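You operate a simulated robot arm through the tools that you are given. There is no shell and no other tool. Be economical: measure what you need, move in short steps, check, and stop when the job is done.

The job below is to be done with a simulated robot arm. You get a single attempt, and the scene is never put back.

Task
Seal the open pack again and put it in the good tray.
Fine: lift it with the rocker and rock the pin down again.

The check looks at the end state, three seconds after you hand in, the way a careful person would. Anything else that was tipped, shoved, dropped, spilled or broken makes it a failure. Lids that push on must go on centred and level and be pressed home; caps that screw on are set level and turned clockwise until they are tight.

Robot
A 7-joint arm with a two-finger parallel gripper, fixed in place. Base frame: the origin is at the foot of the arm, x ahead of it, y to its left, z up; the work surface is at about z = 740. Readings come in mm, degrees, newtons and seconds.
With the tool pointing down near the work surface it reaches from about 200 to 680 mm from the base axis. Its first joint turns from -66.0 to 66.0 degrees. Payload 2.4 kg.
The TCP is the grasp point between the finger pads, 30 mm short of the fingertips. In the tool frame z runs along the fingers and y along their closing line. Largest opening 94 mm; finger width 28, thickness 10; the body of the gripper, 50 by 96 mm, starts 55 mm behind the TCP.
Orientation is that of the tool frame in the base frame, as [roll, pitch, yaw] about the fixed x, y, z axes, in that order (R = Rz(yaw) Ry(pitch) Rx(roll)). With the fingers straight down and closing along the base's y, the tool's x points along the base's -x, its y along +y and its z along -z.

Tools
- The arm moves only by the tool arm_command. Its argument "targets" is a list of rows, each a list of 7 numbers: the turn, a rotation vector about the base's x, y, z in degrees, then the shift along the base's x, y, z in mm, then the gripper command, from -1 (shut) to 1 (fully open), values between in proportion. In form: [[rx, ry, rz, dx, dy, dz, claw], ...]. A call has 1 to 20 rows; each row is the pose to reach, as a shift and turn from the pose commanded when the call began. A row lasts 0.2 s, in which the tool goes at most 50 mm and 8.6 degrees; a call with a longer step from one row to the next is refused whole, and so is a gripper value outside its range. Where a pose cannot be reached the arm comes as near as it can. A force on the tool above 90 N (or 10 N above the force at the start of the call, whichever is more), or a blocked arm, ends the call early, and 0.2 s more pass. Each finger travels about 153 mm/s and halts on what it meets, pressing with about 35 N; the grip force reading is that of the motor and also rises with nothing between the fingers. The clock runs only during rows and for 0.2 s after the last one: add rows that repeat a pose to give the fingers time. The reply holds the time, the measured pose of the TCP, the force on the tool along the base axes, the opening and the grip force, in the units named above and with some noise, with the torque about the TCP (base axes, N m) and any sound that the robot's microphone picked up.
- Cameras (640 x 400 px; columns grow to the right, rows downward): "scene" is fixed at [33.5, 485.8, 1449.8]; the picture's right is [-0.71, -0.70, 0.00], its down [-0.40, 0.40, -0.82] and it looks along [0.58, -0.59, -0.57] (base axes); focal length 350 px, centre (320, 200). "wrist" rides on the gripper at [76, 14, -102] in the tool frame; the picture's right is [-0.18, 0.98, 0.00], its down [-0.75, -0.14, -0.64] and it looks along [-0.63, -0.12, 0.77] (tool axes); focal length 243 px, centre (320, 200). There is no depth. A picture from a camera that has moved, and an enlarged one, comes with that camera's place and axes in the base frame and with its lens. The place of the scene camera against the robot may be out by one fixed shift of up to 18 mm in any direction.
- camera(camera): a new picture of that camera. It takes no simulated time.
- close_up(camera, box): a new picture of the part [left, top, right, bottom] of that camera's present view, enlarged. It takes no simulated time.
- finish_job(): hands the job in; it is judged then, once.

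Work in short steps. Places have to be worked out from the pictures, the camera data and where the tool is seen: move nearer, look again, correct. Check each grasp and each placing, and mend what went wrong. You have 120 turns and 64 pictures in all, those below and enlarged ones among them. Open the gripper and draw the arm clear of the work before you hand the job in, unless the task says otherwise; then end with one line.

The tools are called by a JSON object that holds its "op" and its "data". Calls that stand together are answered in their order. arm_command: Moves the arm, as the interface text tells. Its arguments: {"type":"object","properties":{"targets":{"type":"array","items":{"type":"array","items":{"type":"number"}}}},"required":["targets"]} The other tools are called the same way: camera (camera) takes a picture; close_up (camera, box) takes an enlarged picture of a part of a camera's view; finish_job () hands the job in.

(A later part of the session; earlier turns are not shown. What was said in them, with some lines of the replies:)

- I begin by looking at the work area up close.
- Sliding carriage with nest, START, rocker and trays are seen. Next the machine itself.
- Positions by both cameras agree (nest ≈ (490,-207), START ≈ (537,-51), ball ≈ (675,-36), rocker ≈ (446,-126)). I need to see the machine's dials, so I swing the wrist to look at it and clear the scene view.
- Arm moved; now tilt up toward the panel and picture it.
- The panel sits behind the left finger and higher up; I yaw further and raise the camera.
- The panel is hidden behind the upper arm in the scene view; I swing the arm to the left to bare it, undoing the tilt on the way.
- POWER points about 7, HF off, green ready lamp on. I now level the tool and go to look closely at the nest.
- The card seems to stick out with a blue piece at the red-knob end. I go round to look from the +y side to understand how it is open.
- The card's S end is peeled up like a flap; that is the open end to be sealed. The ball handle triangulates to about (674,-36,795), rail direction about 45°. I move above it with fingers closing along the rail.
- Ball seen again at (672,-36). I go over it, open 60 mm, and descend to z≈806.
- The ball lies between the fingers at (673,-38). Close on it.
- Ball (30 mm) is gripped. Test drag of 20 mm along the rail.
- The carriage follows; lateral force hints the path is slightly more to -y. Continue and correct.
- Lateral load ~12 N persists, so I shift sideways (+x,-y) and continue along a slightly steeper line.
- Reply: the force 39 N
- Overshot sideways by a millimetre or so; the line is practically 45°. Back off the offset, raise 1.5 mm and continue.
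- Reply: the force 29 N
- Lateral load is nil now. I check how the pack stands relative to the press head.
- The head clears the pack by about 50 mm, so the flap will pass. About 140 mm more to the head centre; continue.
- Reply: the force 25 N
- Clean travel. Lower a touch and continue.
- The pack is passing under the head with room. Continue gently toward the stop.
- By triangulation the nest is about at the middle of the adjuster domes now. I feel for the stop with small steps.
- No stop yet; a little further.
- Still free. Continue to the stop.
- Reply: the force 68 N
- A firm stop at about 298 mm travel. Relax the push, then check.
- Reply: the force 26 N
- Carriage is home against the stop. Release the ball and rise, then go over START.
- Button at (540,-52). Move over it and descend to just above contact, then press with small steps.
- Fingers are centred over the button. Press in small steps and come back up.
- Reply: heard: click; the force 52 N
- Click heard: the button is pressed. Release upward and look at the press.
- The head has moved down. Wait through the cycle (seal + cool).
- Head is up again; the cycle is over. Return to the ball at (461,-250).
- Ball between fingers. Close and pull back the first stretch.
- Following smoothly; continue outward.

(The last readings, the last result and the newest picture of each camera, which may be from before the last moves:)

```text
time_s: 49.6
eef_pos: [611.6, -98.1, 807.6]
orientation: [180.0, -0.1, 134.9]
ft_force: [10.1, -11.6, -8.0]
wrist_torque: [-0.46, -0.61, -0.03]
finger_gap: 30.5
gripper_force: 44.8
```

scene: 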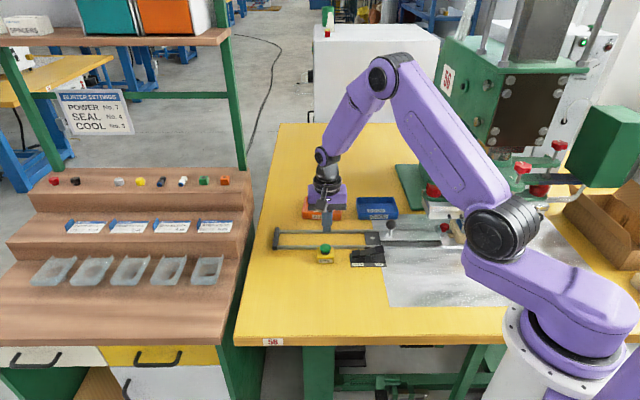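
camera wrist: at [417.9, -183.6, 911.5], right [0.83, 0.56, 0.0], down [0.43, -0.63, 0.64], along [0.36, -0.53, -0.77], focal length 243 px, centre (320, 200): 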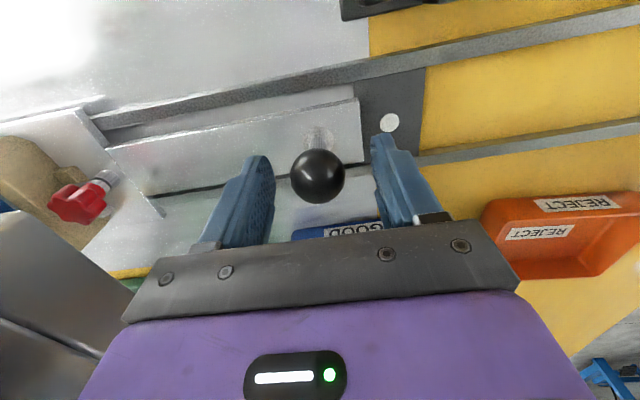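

Small sideways correction, then the rest to the outer stop.

{"op": "arm_command", "data": {"targets": [[0, 0, 0, 7, 5, 0, -1], [0, 0, 0, 14, 12, 0, -1], [0, 0, 0, 21, 19, 0, -1], [0, 0, 0, 28, 26, 0, -1], [0, 0, 0, 35, 33, 0, -1], [0, 0, 0, 42, 40, 0, -1], [0, 0, 0, 49, 47, 0, -1], [0, 0, 0, 56, 54, 0, -1], [0, 0, 0, 60, 58, 0, -1]]}}

```text
time_s: 51.6
eef_pos: [672.5, -37.7, 806.9]
orientation: [179.8, 0.0, 135.0]
ft_force: [2.6, 1.7, -1.5]
wrist_torque: [0.3, 0.14, -0.33]
finger_gap: 30.7
gripper_force: 45.0
```

Back at the starting position; I nudge outward to be sure it is against the stop.

{"op": "arm_command", "data": {"targets": [[0, 0, 0, 1.5, 1.5, 0, -1], [0, 0, 0, 3, 3, 0, -1], [0, 0, 0, 4, 4, 0, -1]]}}

{"op": "close_up", "data": {"camera": "scene", "box": [255, 180, 415, 280]}}

```text
time_s: 52.4
eef_pos: [673.2, -36.8, 807.9]
orientation: [-179.6, -0.2, 134.9]
ft_force: [-21.4, -4.2, 8.1]
wrist_torque: [-0.66, -0.2, 0.25]
finger_gap: 30.3
gripper_force: 44.8
```

```text
4.00 times, centred on (335, 230) of scene
camera zoom: at [32.8, 485.7, 1449.8], right [-0.71, -0.7, 0.0], down [-0.4, 0.4, -0.82], along [0.58, -0.59, -0.57], focal length 1400 px, centre (260, 80)
```

zoom: 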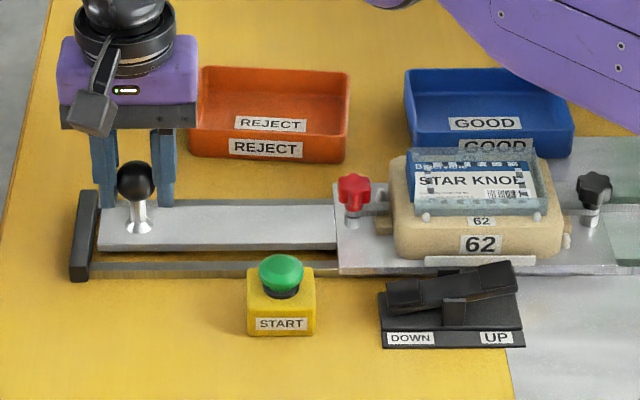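

At the outer stop, and a seal pattern now shows around the pack. Release, rise, and inspect.

{"op": "arm_command", "data": {"targets": [[0, 0, 0, -3, -3, 0, 0.3], [0, 0, 0, -3, -3, 0, 0.3], [0, 0, 0, -3, -3, 40, 0.3], [0, 0, 0, -3, -3, 80, 0.3], [0, 0, 0, -38, -23, 80, 0.3], [0, 0, 0, -76, -43, 80, 0], [0, 0, 0, -114, -63, 80, -0.5], [0, 0, 0, -150, -83, 80, -1], [0, 0, 0, -185, -98, 80, -1], [0, 0, 0, -215, -113, 80, -1]]}}

{"op": "camera", "data": {"camera": "wrist"}}

{"op": "close_up", "data": {"camera": "scene", "box": [335, 195, 425, 251]}}

```text
time_s: 54.6
eef_pos: [457.4, -148.6, 888.8]
orientation: [180.0, 0.1, 135.0]
ft_force: [-0.1, 0.1, -0.4]
wrist_torque: [0.03, 0.01, 0.03]
finger_gap: 0.1
gripper_force: 33.3
```

```text
23 pictures are left
camera wrist: at [414.0, -83.5, 992.3], right [0.82, 0.57, 0.0], down [0.43, -0.63, 0.64], along [0.36, -0.53, -0.77], focal length 243 px, centre (320, 200)
```

wrist: 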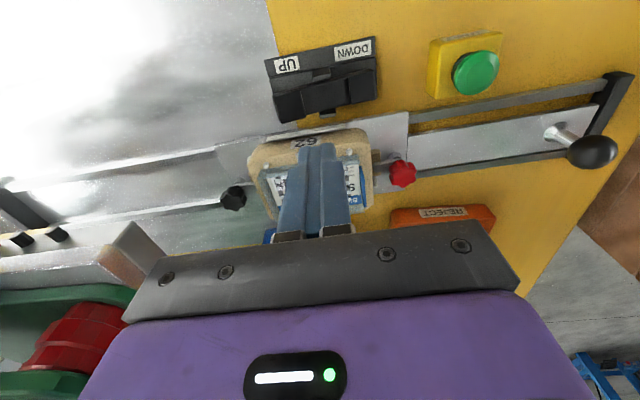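

```text
7.11 times, centred on (380, 223) of scene
camera zoom: at [33.5, 485.8, 1449.8], right [-0.71, -0.7, 0.0], down [-0.4, 0.4, -0.82], along [0.58, -0.59, -0.57], focal length 2489 px, centre (-107, 36)
```

zoom: 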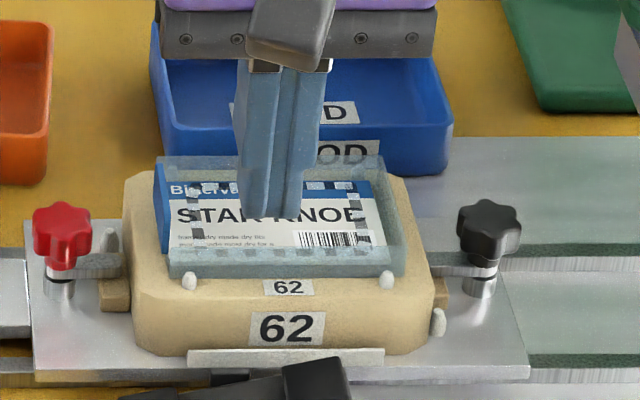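

The dotted seal is complete. Next, the rocker: its raised UP end is about (434,-152,779). Move over it and lower close.

{"op": "arm_command", "data": {"targets": [[0, 0, 0, -12, -2, 0, -1], [0, 0, 0, -24, -3, 0, -1], [0, 0, 0, -24, -3, -35, -1], [0, 0, 0, -24, -3, -68, -1]]}}

{"op": "close_up", "data": {"camera": "scene", "box": [330, 200, 420, 280]}}

```text
time_s: 55.6
eef_pos: [435.5, -152.2, 819.5]
orientation: [-180.0, 0.0, 134.9]
ft_force: [-0.7, 0.3, -0.1]
wrist_torque: [0.0, -0.02, 0.01]
finger_gap: 0.0
gripper_force: 32.6
```

```text
5.00 times, centred on (375, 240) of scene
camera zoom: at [33.5, 485.8, 1449.8], right [-0.71, -0.7, 0.0], down [-0.4, 0.4, -0.82], along [0.58, -0.59, -0.57], focal length 1750 px, centre (45, 0)
```

zoom: 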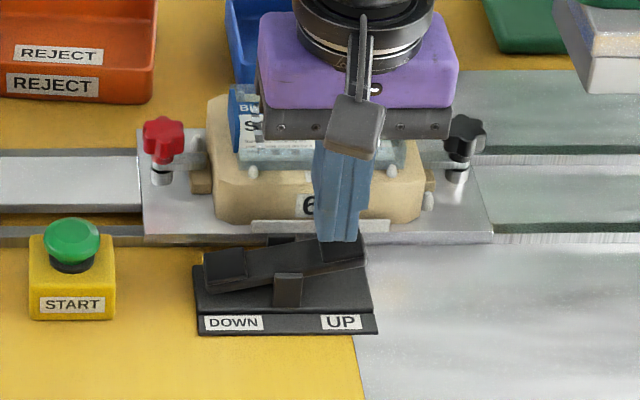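

Aligned over the UP end. Press down in 2 mm steps.

{"op": "arm_command", "data": {"targets": [[0, 0, 0, 0, 0, -6, -1], [0, 0, 0, 0, 0, -9, -1], [0, 0, 0, 0, 0, -12, -1], [0, 0, 0, 0, 0, -15, -1], [0, 0, 0, 0, 0, -18, -1], [0, 0, 0, 0, 0, -21, -1], [0, 0, 0, 0, 0, -24, -1]]}}

{"op": "close_up", "data": {"camera": "scene", "box": [330, 190, 420, 270]}}

```text
time_s: 57.2
eef_pos: [435.4, -152.1, 798.0]
orientation: [-180.0, 0.0, 135.0]
ft_force: [-14.6, 5.6, 63.6]
wrist_torque: [0.42, -0.09, 0.11]
finger_gap: 0.0
gripper_force: 33.1
```

```text
5.00 times, centred on (375, 230) of scene
camera zoom: at [32.2, 486.2, 1449.7], right [-0.71, -0.7, 0.0], down [-0.4, 0.4, -0.82], along [0.58, -0.59, -0.57], focal length 1750 px, centre (45, 50)
```

zoom: 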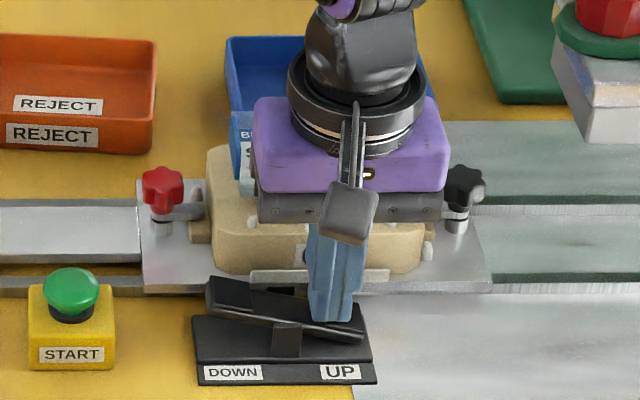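

Rocker has tipped to UP. Rise straight up and look whether it stays.

{"op": "arm_command", "data": {"targets": [[0, 0, 0, 0, 0, 20, -1], [0, 0, 0, 0, 0, 60, -1], [0, 0, 0, 0, 0, 100, -1], [0, 0, 0, -15, 25, 130, 0], [0, 0, 0, -30, 50, 150, 1]]}}

{"op": "close_up", "data": {"camera": "scene", "box": [330, 185, 420, 265]}}

{"op": "camera", "data": {"camera": "wrist"}}

```text
time_s: 58.4
eef_pos: [404.1, -102.5, 948.7]
orientation: [-180.0, -0.1, 135.0]
ft_force: [0.5, 0.3, 0.7]
wrist_torque: [0.0, 0.01, 0.03]
finger_gap: 94.1
gripper_force: 0.1
```

```text
5.00 times, centred on (375, 225) of scene
camera zoom: at [33.5, 485.7, 1449.8], right [-0.71, -0.7, 0.0], down [-0.4, 0.4, -0.82], along [0.58, -0.59, -0.57], focal length 1750 px, centre (45, 75)
```

zoom: 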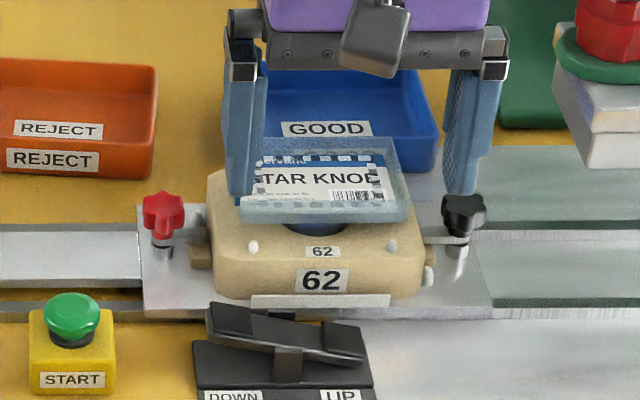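

```text
18 pictures are left
camera wrist: at [361.6, -37.9, 1052.3], right [0.83, 0.56, 0.0], down [0.43, -0.63, 0.64], along [0.36, -0.53, -0.77], focal length 243 px, centre (320, 200)
```

wrist: 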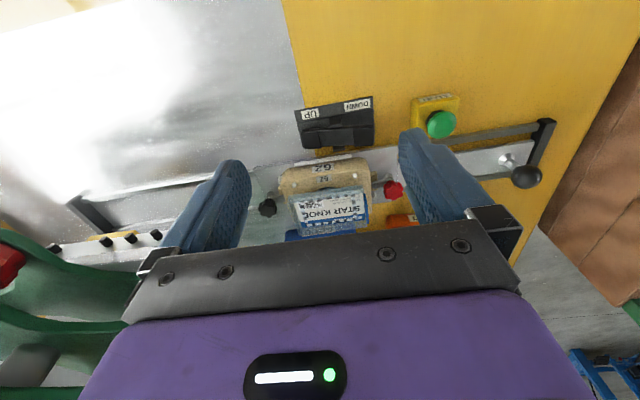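

The pack is lifted and stays up. It is about 100 × 65 mm, so I will grip its 65 mm sides: turn the tool by +90° and go above it.

{"op": "arm_command", "data": {"targets": [[0, 0, 8, 0, 0, 0, 1], [0, 0, 16, 5, -5, 0, 1], [0, 0, 24, 15, -15, 0, 1], [0, 0, 32, 25, -28, 0, 1], [0, 0, 40, 35, -41, 0, 1], [0, 0, 48, 45, -54, 0, 1], [0, 0, 56, 55, -67, 0, 1], [0, 0, 64, 65, -80, 0, 1], [0, 0, 72, 75, -92, 0, 1], [0, 0, 80, 82, -100, 0, 1], [0, 0, 88, 86, -105, 0, 1], [0, 0, 90, 86, -105, -25, 1]]}}

{"op": "camera", "data": {"camera": "wrist"}}

```text
time_s: 61.0
eef_pos: [491.0, -207.3, 918.4]
orientation: [180.0, 0.0, -135.0]
ft_force: [1.1, -0.3, -0.5]
wrist_torque: [-0.02, -0.03, 0.0]
finger_gap: 93.9
gripper_force: 0.1
```

```text
17 pictures are left
camera wrist: at [427.7, -250.4, 1022.3], right [-0.57, 0.82, 0.0], down [0.63, 0.43, 0.64], along [0.53, 0.36, -0.77], focal length 243 px, centre (320, 200)
```

wrist: 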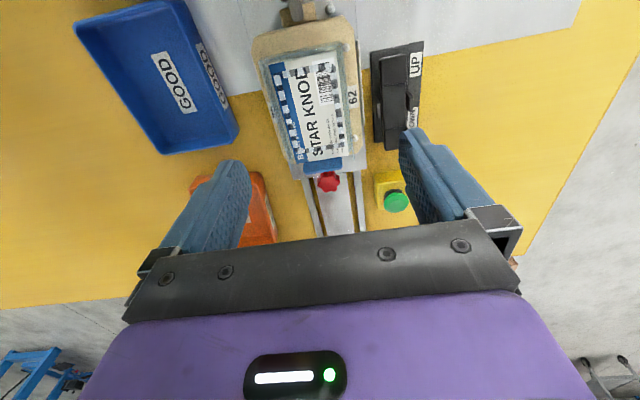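

{"op": "close_up", "data": {"camera": "wrist", "box": [230, 20, 390, 200]}}

```text
2.22 times, centred on (310, 110) of wrist
camera zoom: at [427.7, -250.4, 1022.3], right [-0.57, 0.82, 0.0], down [0.63, 0.43, 0.64], along [0.53, 0.36, -0.77], focal length 539 px, centre (342, 400)
```

zoom: 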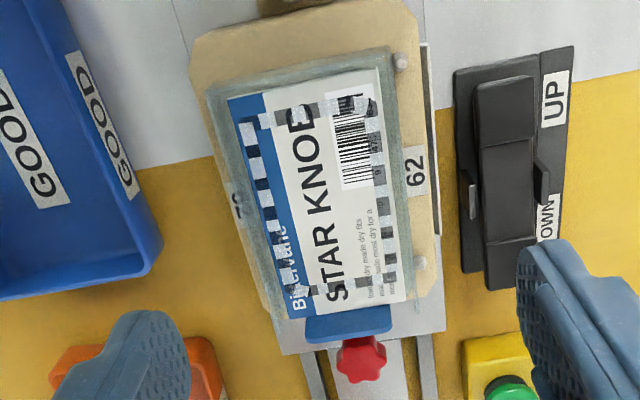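

A blue tab stands at the S end both before and after. I compare with the stock on the rack to see whether it belongs there.

{"op": "close_up", "data": {"camera": "scene", "box": [50, 205, 242, 295]}}

{"op": "close_up", "data": {"camera": "scene", "box": [350, 200, 410, 238]}}

```text
3.33 times, centred on (146, 250) of scene
camera zoom: at [33.5, 485.8, 1449.8], right [-0.71, -0.7, 0.0], down [-0.4, 0.4, -0.82], along [0.58, -0.59, -0.57], focal length 1167 px, centre (900, 33)
```

zoom: 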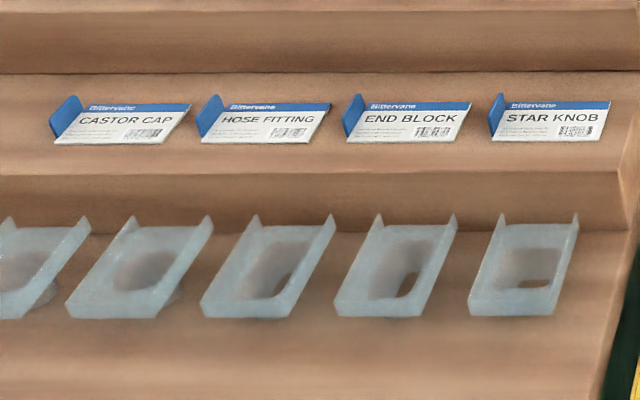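

```text
10.53 times, centred on (380, 219) of scene
camera zoom: at [33.5, 485.8, 1449.8], right [-0.71, -0.7, 0.0], down [-0.4, 0.4, -0.82], along [0.58, -0.59, -0.57], focal length 3685 px, centre (-312, 0)
```

zoom: 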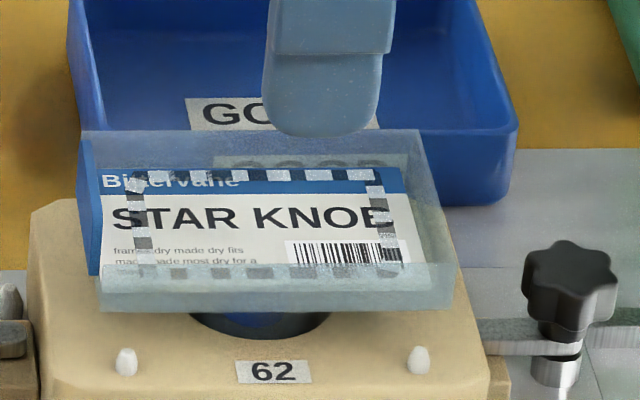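

The tab and the upright walls are normal features of the cards and shells, so the pack is properly sealed. The pack centre is about (497,-211); descend above it with open fingers and check.

{"op": "arm_command", "data": {"targets": [[0, 0, 0, 6, -4, 0, 1], [0, 0, 0, 6, -4, -30, 1], [0, 0, 0, 6, -4, -55, 1], [0, 0, 0, 6, -4, -68, 1]]}}

{"op": "camera", "data": {"camera": "wrist"}}

```text
time_s: 62.0
eef_pos: [495.8, -209.2, 852.4]
orientation: [-180.0, 0.1, -135.0]
ft_force: [0.1, 0.9, -0.2]
wrist_torque: [-0.01, -0.01, -0.04]
finger_gap: 93.9
gripper_force: 0.1
```

```text
13 pictures are left
camera wrist: at [432.7, -253.8, 956.0], right [-0.56, 0.83, 0.0], down [0.63, 0.43, 0.64], along [0.53, 0.36, -0.77], focal length 243 px, centre (320, 200)
```

wrist: 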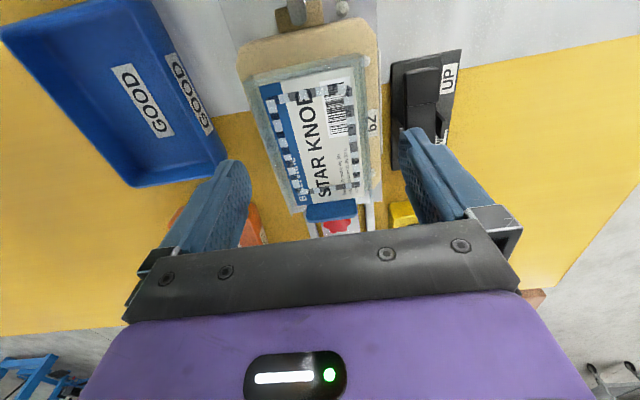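

Centred (p 499 vs TCP 498.5). Descend to z≈825 and close.

{"op": "arm_command", "data": {"targets": [[0, 0, 0, 0, 0, -14, 1], [0, 0, 0, 0, 0, -25.5, 1], [0, 0, 0, 0, 0, -25.5, 0.7], [0, 0, 0, 0, 0, -25.5, 0.4], [0, 0, 0, 0, 0, -25.5, 0], [0, 0, 0, 0, 0, -25.5, -0.4], [0, 0, 0, 0, 0, -25.5, -0.4]]}}

{"op": "close_up", "data": {"camera": "scene", "box": [330, 180, 426, 240]}}

```text
time_s: 63.6
eef_pos: [498.8, -210.0, 828.5]
orientation: [180.0, 0.1, -135.0]
ft_force: [-1.1, 0.1, -1.9]
wrist_torque: [0.01, 0.01, 0.01]
finger_gap: 60.5
gripper_force: 34.9
```

```text
6.67 times, centred on (378, 210) of scene
camera zoom: at [33.5, 485.8, 1449.8], right [-0.71, -0.7, 0.0], down [-0.4, 0.4, -0.82], along [0.58, -0.59, -0.57], focal length 2334 px, centre (-67, 133)
```

zoom: 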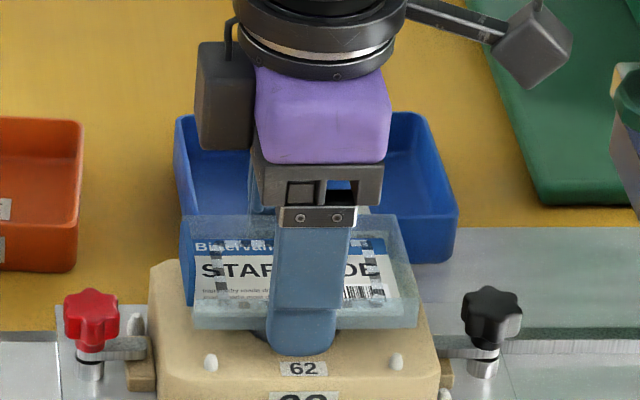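

Gripped at 60.5 mm. Lift slowly 15 mm, then further, and check.

{"op": "arm_command", "data": {"targets": [[0, 0, 0, 0, 0, 0, -1], [0, 0, 0, 0, 0, 6, -1], [0, 0, 0, 0, 0, 15, -1], [0, 0, 0, 0, 0, 30, -1], [0, 0, 0, 0, 0, 50, -1], [0, 0, 0, 0, 0, 75, -1]]}}

{"op": "camera", "data": {"camera": "scene"}}

{"op": "camera", "data": {"camera": "wrist"}}

```text
time_s: 65.0
eef_pos: [497.6, -210.9, 902.2]
orientation: [-180.0, 0.0, -135.0]
ft_force: [0.2, -0.1, -0.9]
wrist_torque: [0.01, 0.0, 0.01]
finger_gap: 60.8
gripper_force: 35.0
```

```text
11 pictures are left
```

scene: 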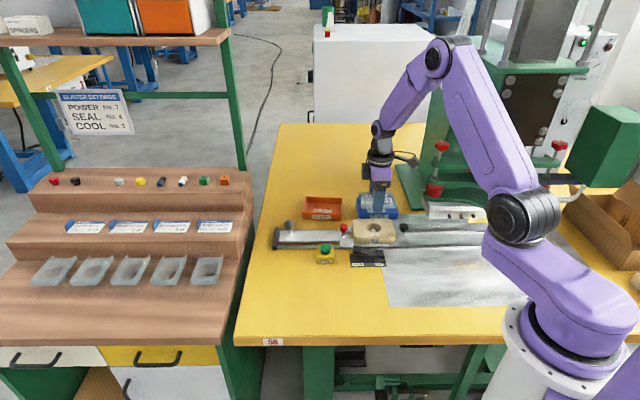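

```text
10 pictures are left
camera wrist: at [433.6, -254.4, 1005.9], right [-0.56, 0.83, 0.0], down [0.63, 0.43, 0.64], along [0.53, 0.36, -0.77], focal length 243 px, centre (320, 200)
```

wrist: 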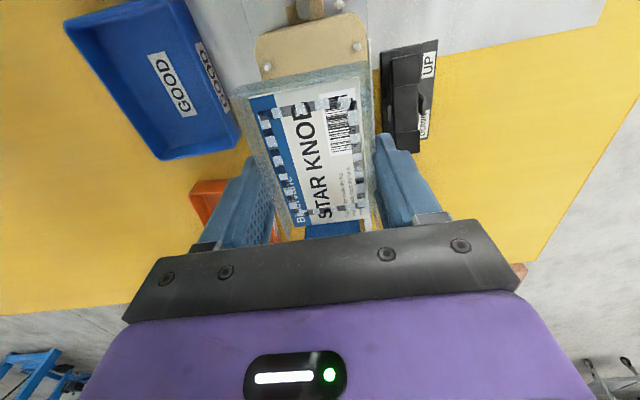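

Pack is held level. Tray outer rim: a≈104–221, p≈584–676 → centre ≈ (561,-330), rim z≈775. Move over it at height and check.

{"op": "arm_command", "data": {"targets": [[0, 0, 0, 16, -30, 0, -1], [0, 0, 0, 32, -60, 0, -1], [0, 0, 0, 48, -90, 0, -1], [0, 0, 0, 63.4, -119, 0, -1], [0, 0, 0, 63.4, -119, -30, -1]]}}

{"op": "camera", "data": {"camera": "wrist"}}

{"op": "close_up", "data": {"camera": "scene", "box": [330, 150, 426, 230]}}

```text
time_s: 66.2
eef_pos: [557.1, -329.8, 871.7]
orientation: [-180.0, 0.0, -134.9]
ft_force: [-0.3, 0.1, -0.4]
wrist_torque: [-0.02, -0.03, -0.01]
finger_gap: 60.8
gripper_force: 34.8
```

```text
9 pictures are left
camera wrist: at [493.7, -372.8, 975.2], right [-0.57, 0.82, 0.0], down [0.63, 0.43, 0.64], along [0.53, 0.36, -0.77], focal length 243 px, centre (320, 200)
```

wrist: 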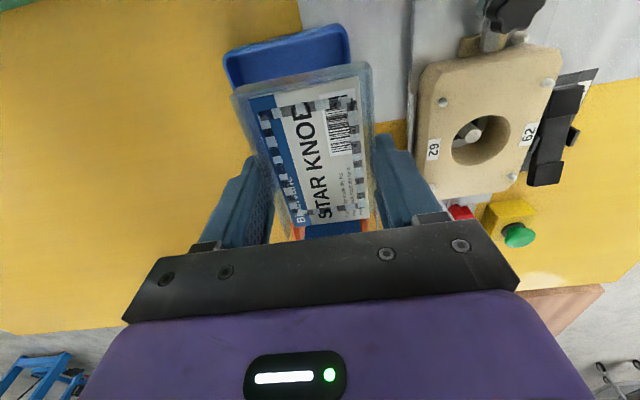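

```text
5.00 times, centred on (378, 190) of scene
camera zoom: at [33.5, 485.7, 1449.8], right [-0.71, -0.7, 0.0], down [-0.4, 0.4, -0.82], along [0.58, -0.59, -0.57], focal length 1750 px, centre (30, 250)
```

zoom: 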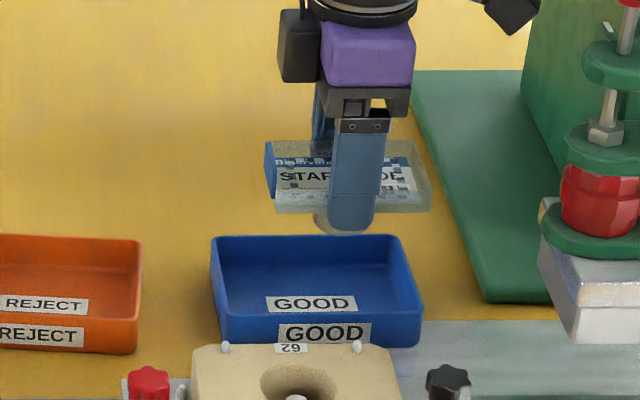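

The tray centre corrected to p≈639 (rim 598–686). Shift (+8.5,-8.5) and lower to z≈815, then look.

{"op": "arm_command", "data": {"targets": [[0, 0, 0, 8.5, -8.5, 0, -1], [0, 0, 0, 8.5, -8.5, -30, -1], [0, 0, 0, 8.5, -8.5, -50, -1], [0, 0, 0, 8.5, -8.5, -57, -1]]}}

{"op": "camera", "data": {"camera": "wrist"}}

{"op": "close_up", "data": {"camera": "scene", "box": [338, 170, 418, 220]}}

```text
time_s: 67.2
eef_pos: [567.0, -338.9, 814.9]
orientation: [-179.9, 0.0, -135.0]
ft_force: [-0.3, -0.2, -0.3]
wrist_torque: [0.01, 0.01, -0.01]
finger_gap: 60.4
gripper_force: 34.9
```

```text
7 pictures are left
camera wrist: at [504.0, -382.6, 918.2], right [-0.56, 0.83, 0.0], down [0.63, 0.43, 0.64], along [0.53, 0.36, -0.77], focal length 243 px, centre (320, 200)
```

wrist: 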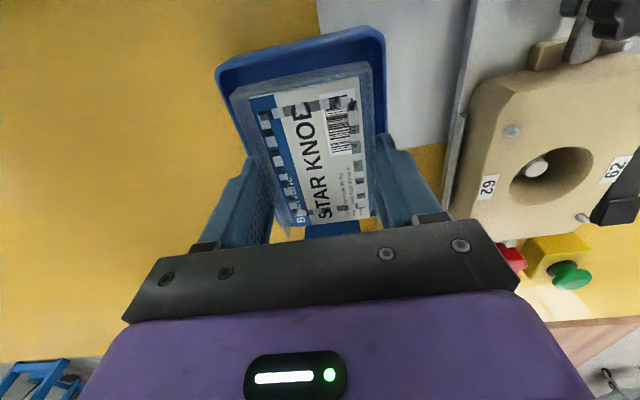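

```text
8.00 times, centred on (378, 195) of scene
camera zoom: at [33.5, 485.8, 1449.8], right [-0.71, -0.7, 0.0], down [-0.4, 0.4, -0.82], along [0.58, -0.59, -0.57], focal length 2801 px, centre (-144, 240)
```

zoom: 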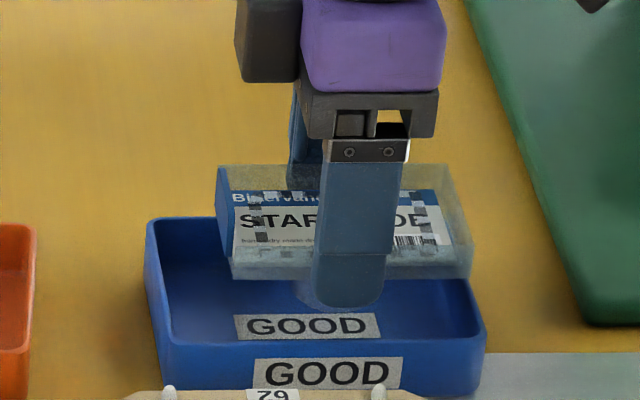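

Nearly centred; shift a bit toward the handle side (+4.6,+2.4) and lower to z≈802, watching the force.

{"op": "arm_command", "data": {"targets": [[0, 0, 0, 4.6, 2.4, 0, -1], [0, 0, 0, 4.6, 2.4, -4, -1], [0, 0, 0, 4.6, 2.4, -8, -1], [0, 0, 0, 4.6, 2.4, -13, -1], [0, 0, 0, 4.6, 2.4, -16, -1]]}}

```text
time_s: 68.4
eef_pos: [573.4, -335.1, 798.9]
orientation: [-180.0, 0.1, -135.0]
ft_force: [-1.0, -0.8, -1.1]
wrist_torque: [0.03, -0.03, -0.01]
finger_gap: 60.7
gripper_force: 34.9
```

No contact. Release here by opening just a little, so the pack drops a few mm and the fingers don't push the tray.

{"op": "arm_command", "data": {"targets": [[0, 0, 0, 0, 0, 0, 0.33], [0, 0, 0, 0, 0, 0, 0.36], [0, 0, 0, 0, 0, 0, 0.36]]}}

{"op": "close_up", "data": {"camera": "scene", "box": [338, 170, 418, 220]}}

```text
time_s: 69.2
eef_pos: [574.6, -336.0, 799.6]
orientation: [-179.9, 0.0, -135.0]
ft_force: [0.7, -0.5, 0.4]
wrist_torque: [-0.01, 0.01, 0.03]
finger_gap: 63.8
gripper_force: 0.0
```

```text
8.00 times, centred on (378, 195) of scene
camera zoom: at [33.5, 485.8, 1449.8], right [-0.71, -0.7, 0.0], down [-0.4, 0.4, -0.82], along [0.58, -0.59, -0.57], focal length 2801 px, centre (-144, 240)
```

zoom: 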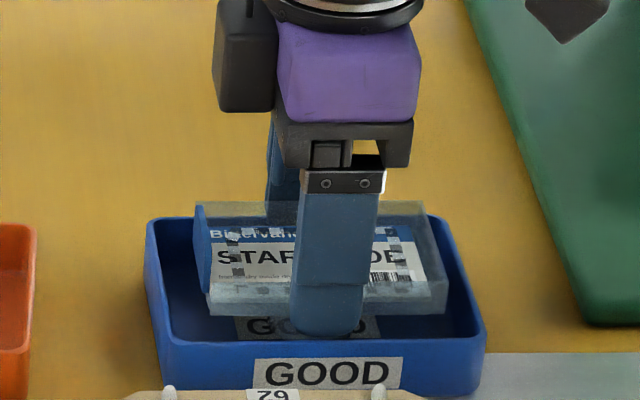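

The pack rests in the tray. Rise straight up and check it stayed.

{"op": "arm_command", "data": {"targets": [[0, 0, 0, 0, 0, 5, 0.38], [0, 0, 0, 0, 0, 12, 0.42], [0, 0, 0, 0, 0, 25, 0.6], [0, 0, 0, 0, 0, 55, 0.8], [0, 0, 0, 0, 0, 95, 0.8]]}}

{"op": "close_up", "data": {"camera": "scene", "box": [330, 170, 426, 230]}}

```text
time_s: 70.4
eef_pos: [574.3, -334.8, 894.0]
orientation: [179.9, 0.0, -135.0]
ft_force: [-0.8, 0.3, 0.0]
wrist_torque: [0.0, 0.02, 0.0]
finger_gap: 84.6
gripper_force: 0.0
```

```text
6.67 times, centred on (378, 200) of scene
camera zoom: at [33.5, 485.8, 1449.8], right [-0.71, -0.7, 0.0], down [-0.4, 0.4, -0.82], along [0.58, -0.59, -0.57], focal length 2334 px, centre (-67, 200)
```

zoom: 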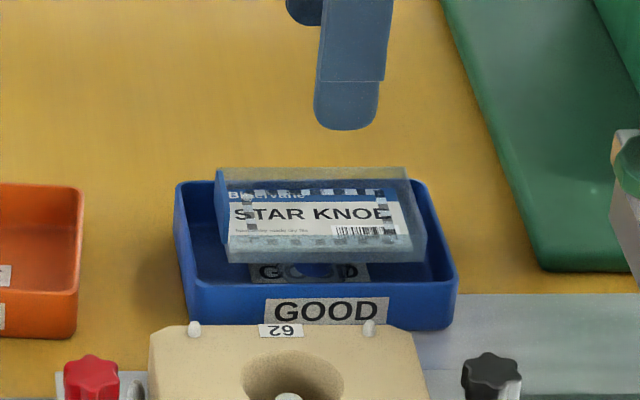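

The pack stands level in the GOOD tray. Now the pin: close the fingers and go over the DOWN end of the rocker at about (473,-114).

{"op": "arm_command", "data": {"targets": [[0, 0, 0, -15, 30, 0, 0.8], [0, 0, 0, -32, 70, 0, 0], [0, 0, 0, -49, 110, 0, -1], [0, 0, 0, -66, 150, 0, -1], [0, 0, 0, -83, 190, 0, -1], [0, 0, 0, -101, 221, 0, -1], [0, 0, 0, -101, 221, -40, -1], [0, 0, 0, -101, 221, -70, -1]]}}

{"op": "close_up", "data": {"camera": "scene", "box": [325, 200, 421, 270]}}

```text
time_s: 72.2
eef_pos: [472.8, -115.2, 824.3]
orientation: [-179.9, -0.1, -135.0]
ft_force: [-0.8, 0.3, 0.4]
wrist_torque: [0.0, 0.01, -0.01]
finger_gap: 0.1
gripper_force: 32.9
```

```text
5.71 times, centred on (373, 235) of scene
camera zoom: at [33.4, 485.8, 1449.8], right [-0.71, -0.7, 0.0], down [-0.4, 0.4, -0.82], along [0.58, -0.59, -0.57], focal length 2000 px, centre (17, 0)
```

zoom: 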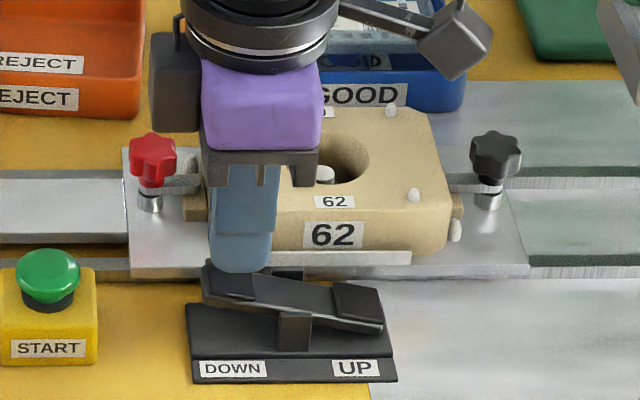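

Fingers are over the DOWN end. Press in steps as before.

{"op": "arm_command", "data": {"targets": [[0, 0, 0, 0, 0, -8, -1], [0, 0, 0, 0, 0, -13, -1], [0, 0, 0, 0, 0, -16, -1], [0, 0, 0, 0, 0, -19, -1], [0, 0, 0, 0, 0, -22, -1], [0, 0, 0, 0, 0, -25, -1], [0, 0, 0, 0, 0, -28, -1]]}}

```text
time_s: 73.8
eef_pos: [474.3, -114.1, 797.5]
orientation: [180.0, 0.0, -134.9]
ft_force: [-5.1, 5.2, 28.0]
wrist_torque: [-0.12, 0.4, -0.16]
finger_gap: 0.2
gripper_force: 33.1
```

Reached the same depth as for UP (798). A couple of mm more to be sure, then up and away.

{"op": "arm_command", "data": {"targets": [[0, 0, 0, 0, 0, -2, -1], [0, 0, 0, 0, 0, -3.5, -1], [0, 0, 0, 0, 0, -3.5, -1]]}}

{"op": "arm_command", "data": {"targets": [[0, 0, 0, 0, 0, 20, -1], [0, 0, 0, 0, 0, 60, -1], [0, 0, 0, 0, 0, 100, -0.5], [0, 0, 0, -20, 40, 130, 0], [0, 0, 0, -40, 80, 160, 0.5], [0, 0, 0, -60, 110, 190, 1], [0, 0, 0, -80, 140, 220, 1]]}}

{"op": "close_up", "data": {"camera": "scene", "box": [255, 180, 425, 280]}}

```text
time_s: 74.4
eef_pos: [475.4, -114.2, 799.2]
orientation: [-179.9, 0.1, -134.8]
ft_force: [-3.2, 1.7, 15.6]
wrist_torque: [-0.07, 0.29, -0.04]
finger_gap: 0.1
gripper_force: 33.2
stopped in row 3: the force on the tool passed its limit at 93 N (the readings are from after the stop); the commanded pose is now the measured one
```

```text
refused: row 4 steps farther than a row can; nothing moved
```

```text
3.76 times, centred on (340, 230) of scene
camera zoom: at [33.2, 485.9, 1449.8], right [-0.71, -0.7, 0.0], down [-0.4, 0.4, -0.82], along [0.58, -0.59, -0.57], focal length 1318 px, centre (245, 87)
```

zoom: 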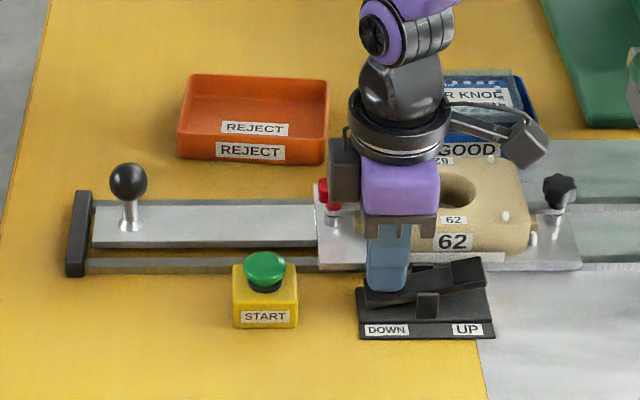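

The rocker is fully down (firm stop) and the pin is gone from the nest's opening. Retreat with shorter steps.

{"op": "arm_command", "data": {"targets": [[0, 0, 0, 0, 0, 20, -1], [0, 0, 0, 0, 0, 60, -1], [0, 0, 0, 0, 0, 100, -0.5], [0, 0, 0, -15, 25, 130, 0], [0, 0, 0, -30, 50, 160, 0.5], [0, 0, 0, -45, 75, 190, 1], [0, 0, 0, -60, 100, 220, 1], [0, 0, 0, -75, 125, 250, 1], [0, 0, 0, -75, 125, 250, 1]]}}

{"op": "close_up", "data": {"camera": "scene", "box": [255, 170, 431, 280]}}

```text
time_s: 76.4
eef_pos: [401.9, 11.0, 1047.9]
orientation: [-180.0, 0.0, -134.9]
ft_force: [0.3, -0.6, -0.4]
wrist_torque: [-0.02, -0.02, -0.06]
finger_gap: 94.1
gripper_force: 0.0
```

```text
3.64 times, centred on (343, 225) of scene
camera zoom: at [33.4, 485.8, 1449.8], right [-0.71, -0.7, 0.0], down [-0.4, 0.4, -0.82], along [0.58, -0.59, -0.57], focal length 1273 px, centre (236, 109)
```

zoom: 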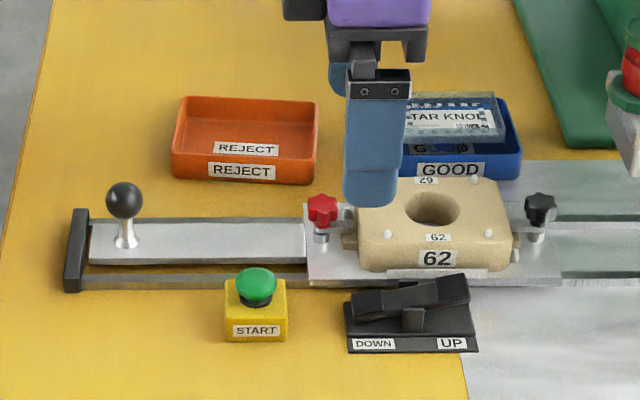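

The pin is down, the rocker is at DOWN, the carriage is back at its outer stop, the pack is in the GOOD tray, and the arm is clear. I hand in.

{"op": "finish_job", "data": {}}

```text
The job is handed in.
```

The pack is sealed again and sits level in the GOOD tray; the rocker is back at DOWN with the pin lowered, and nothing else looked moved in the last picture.
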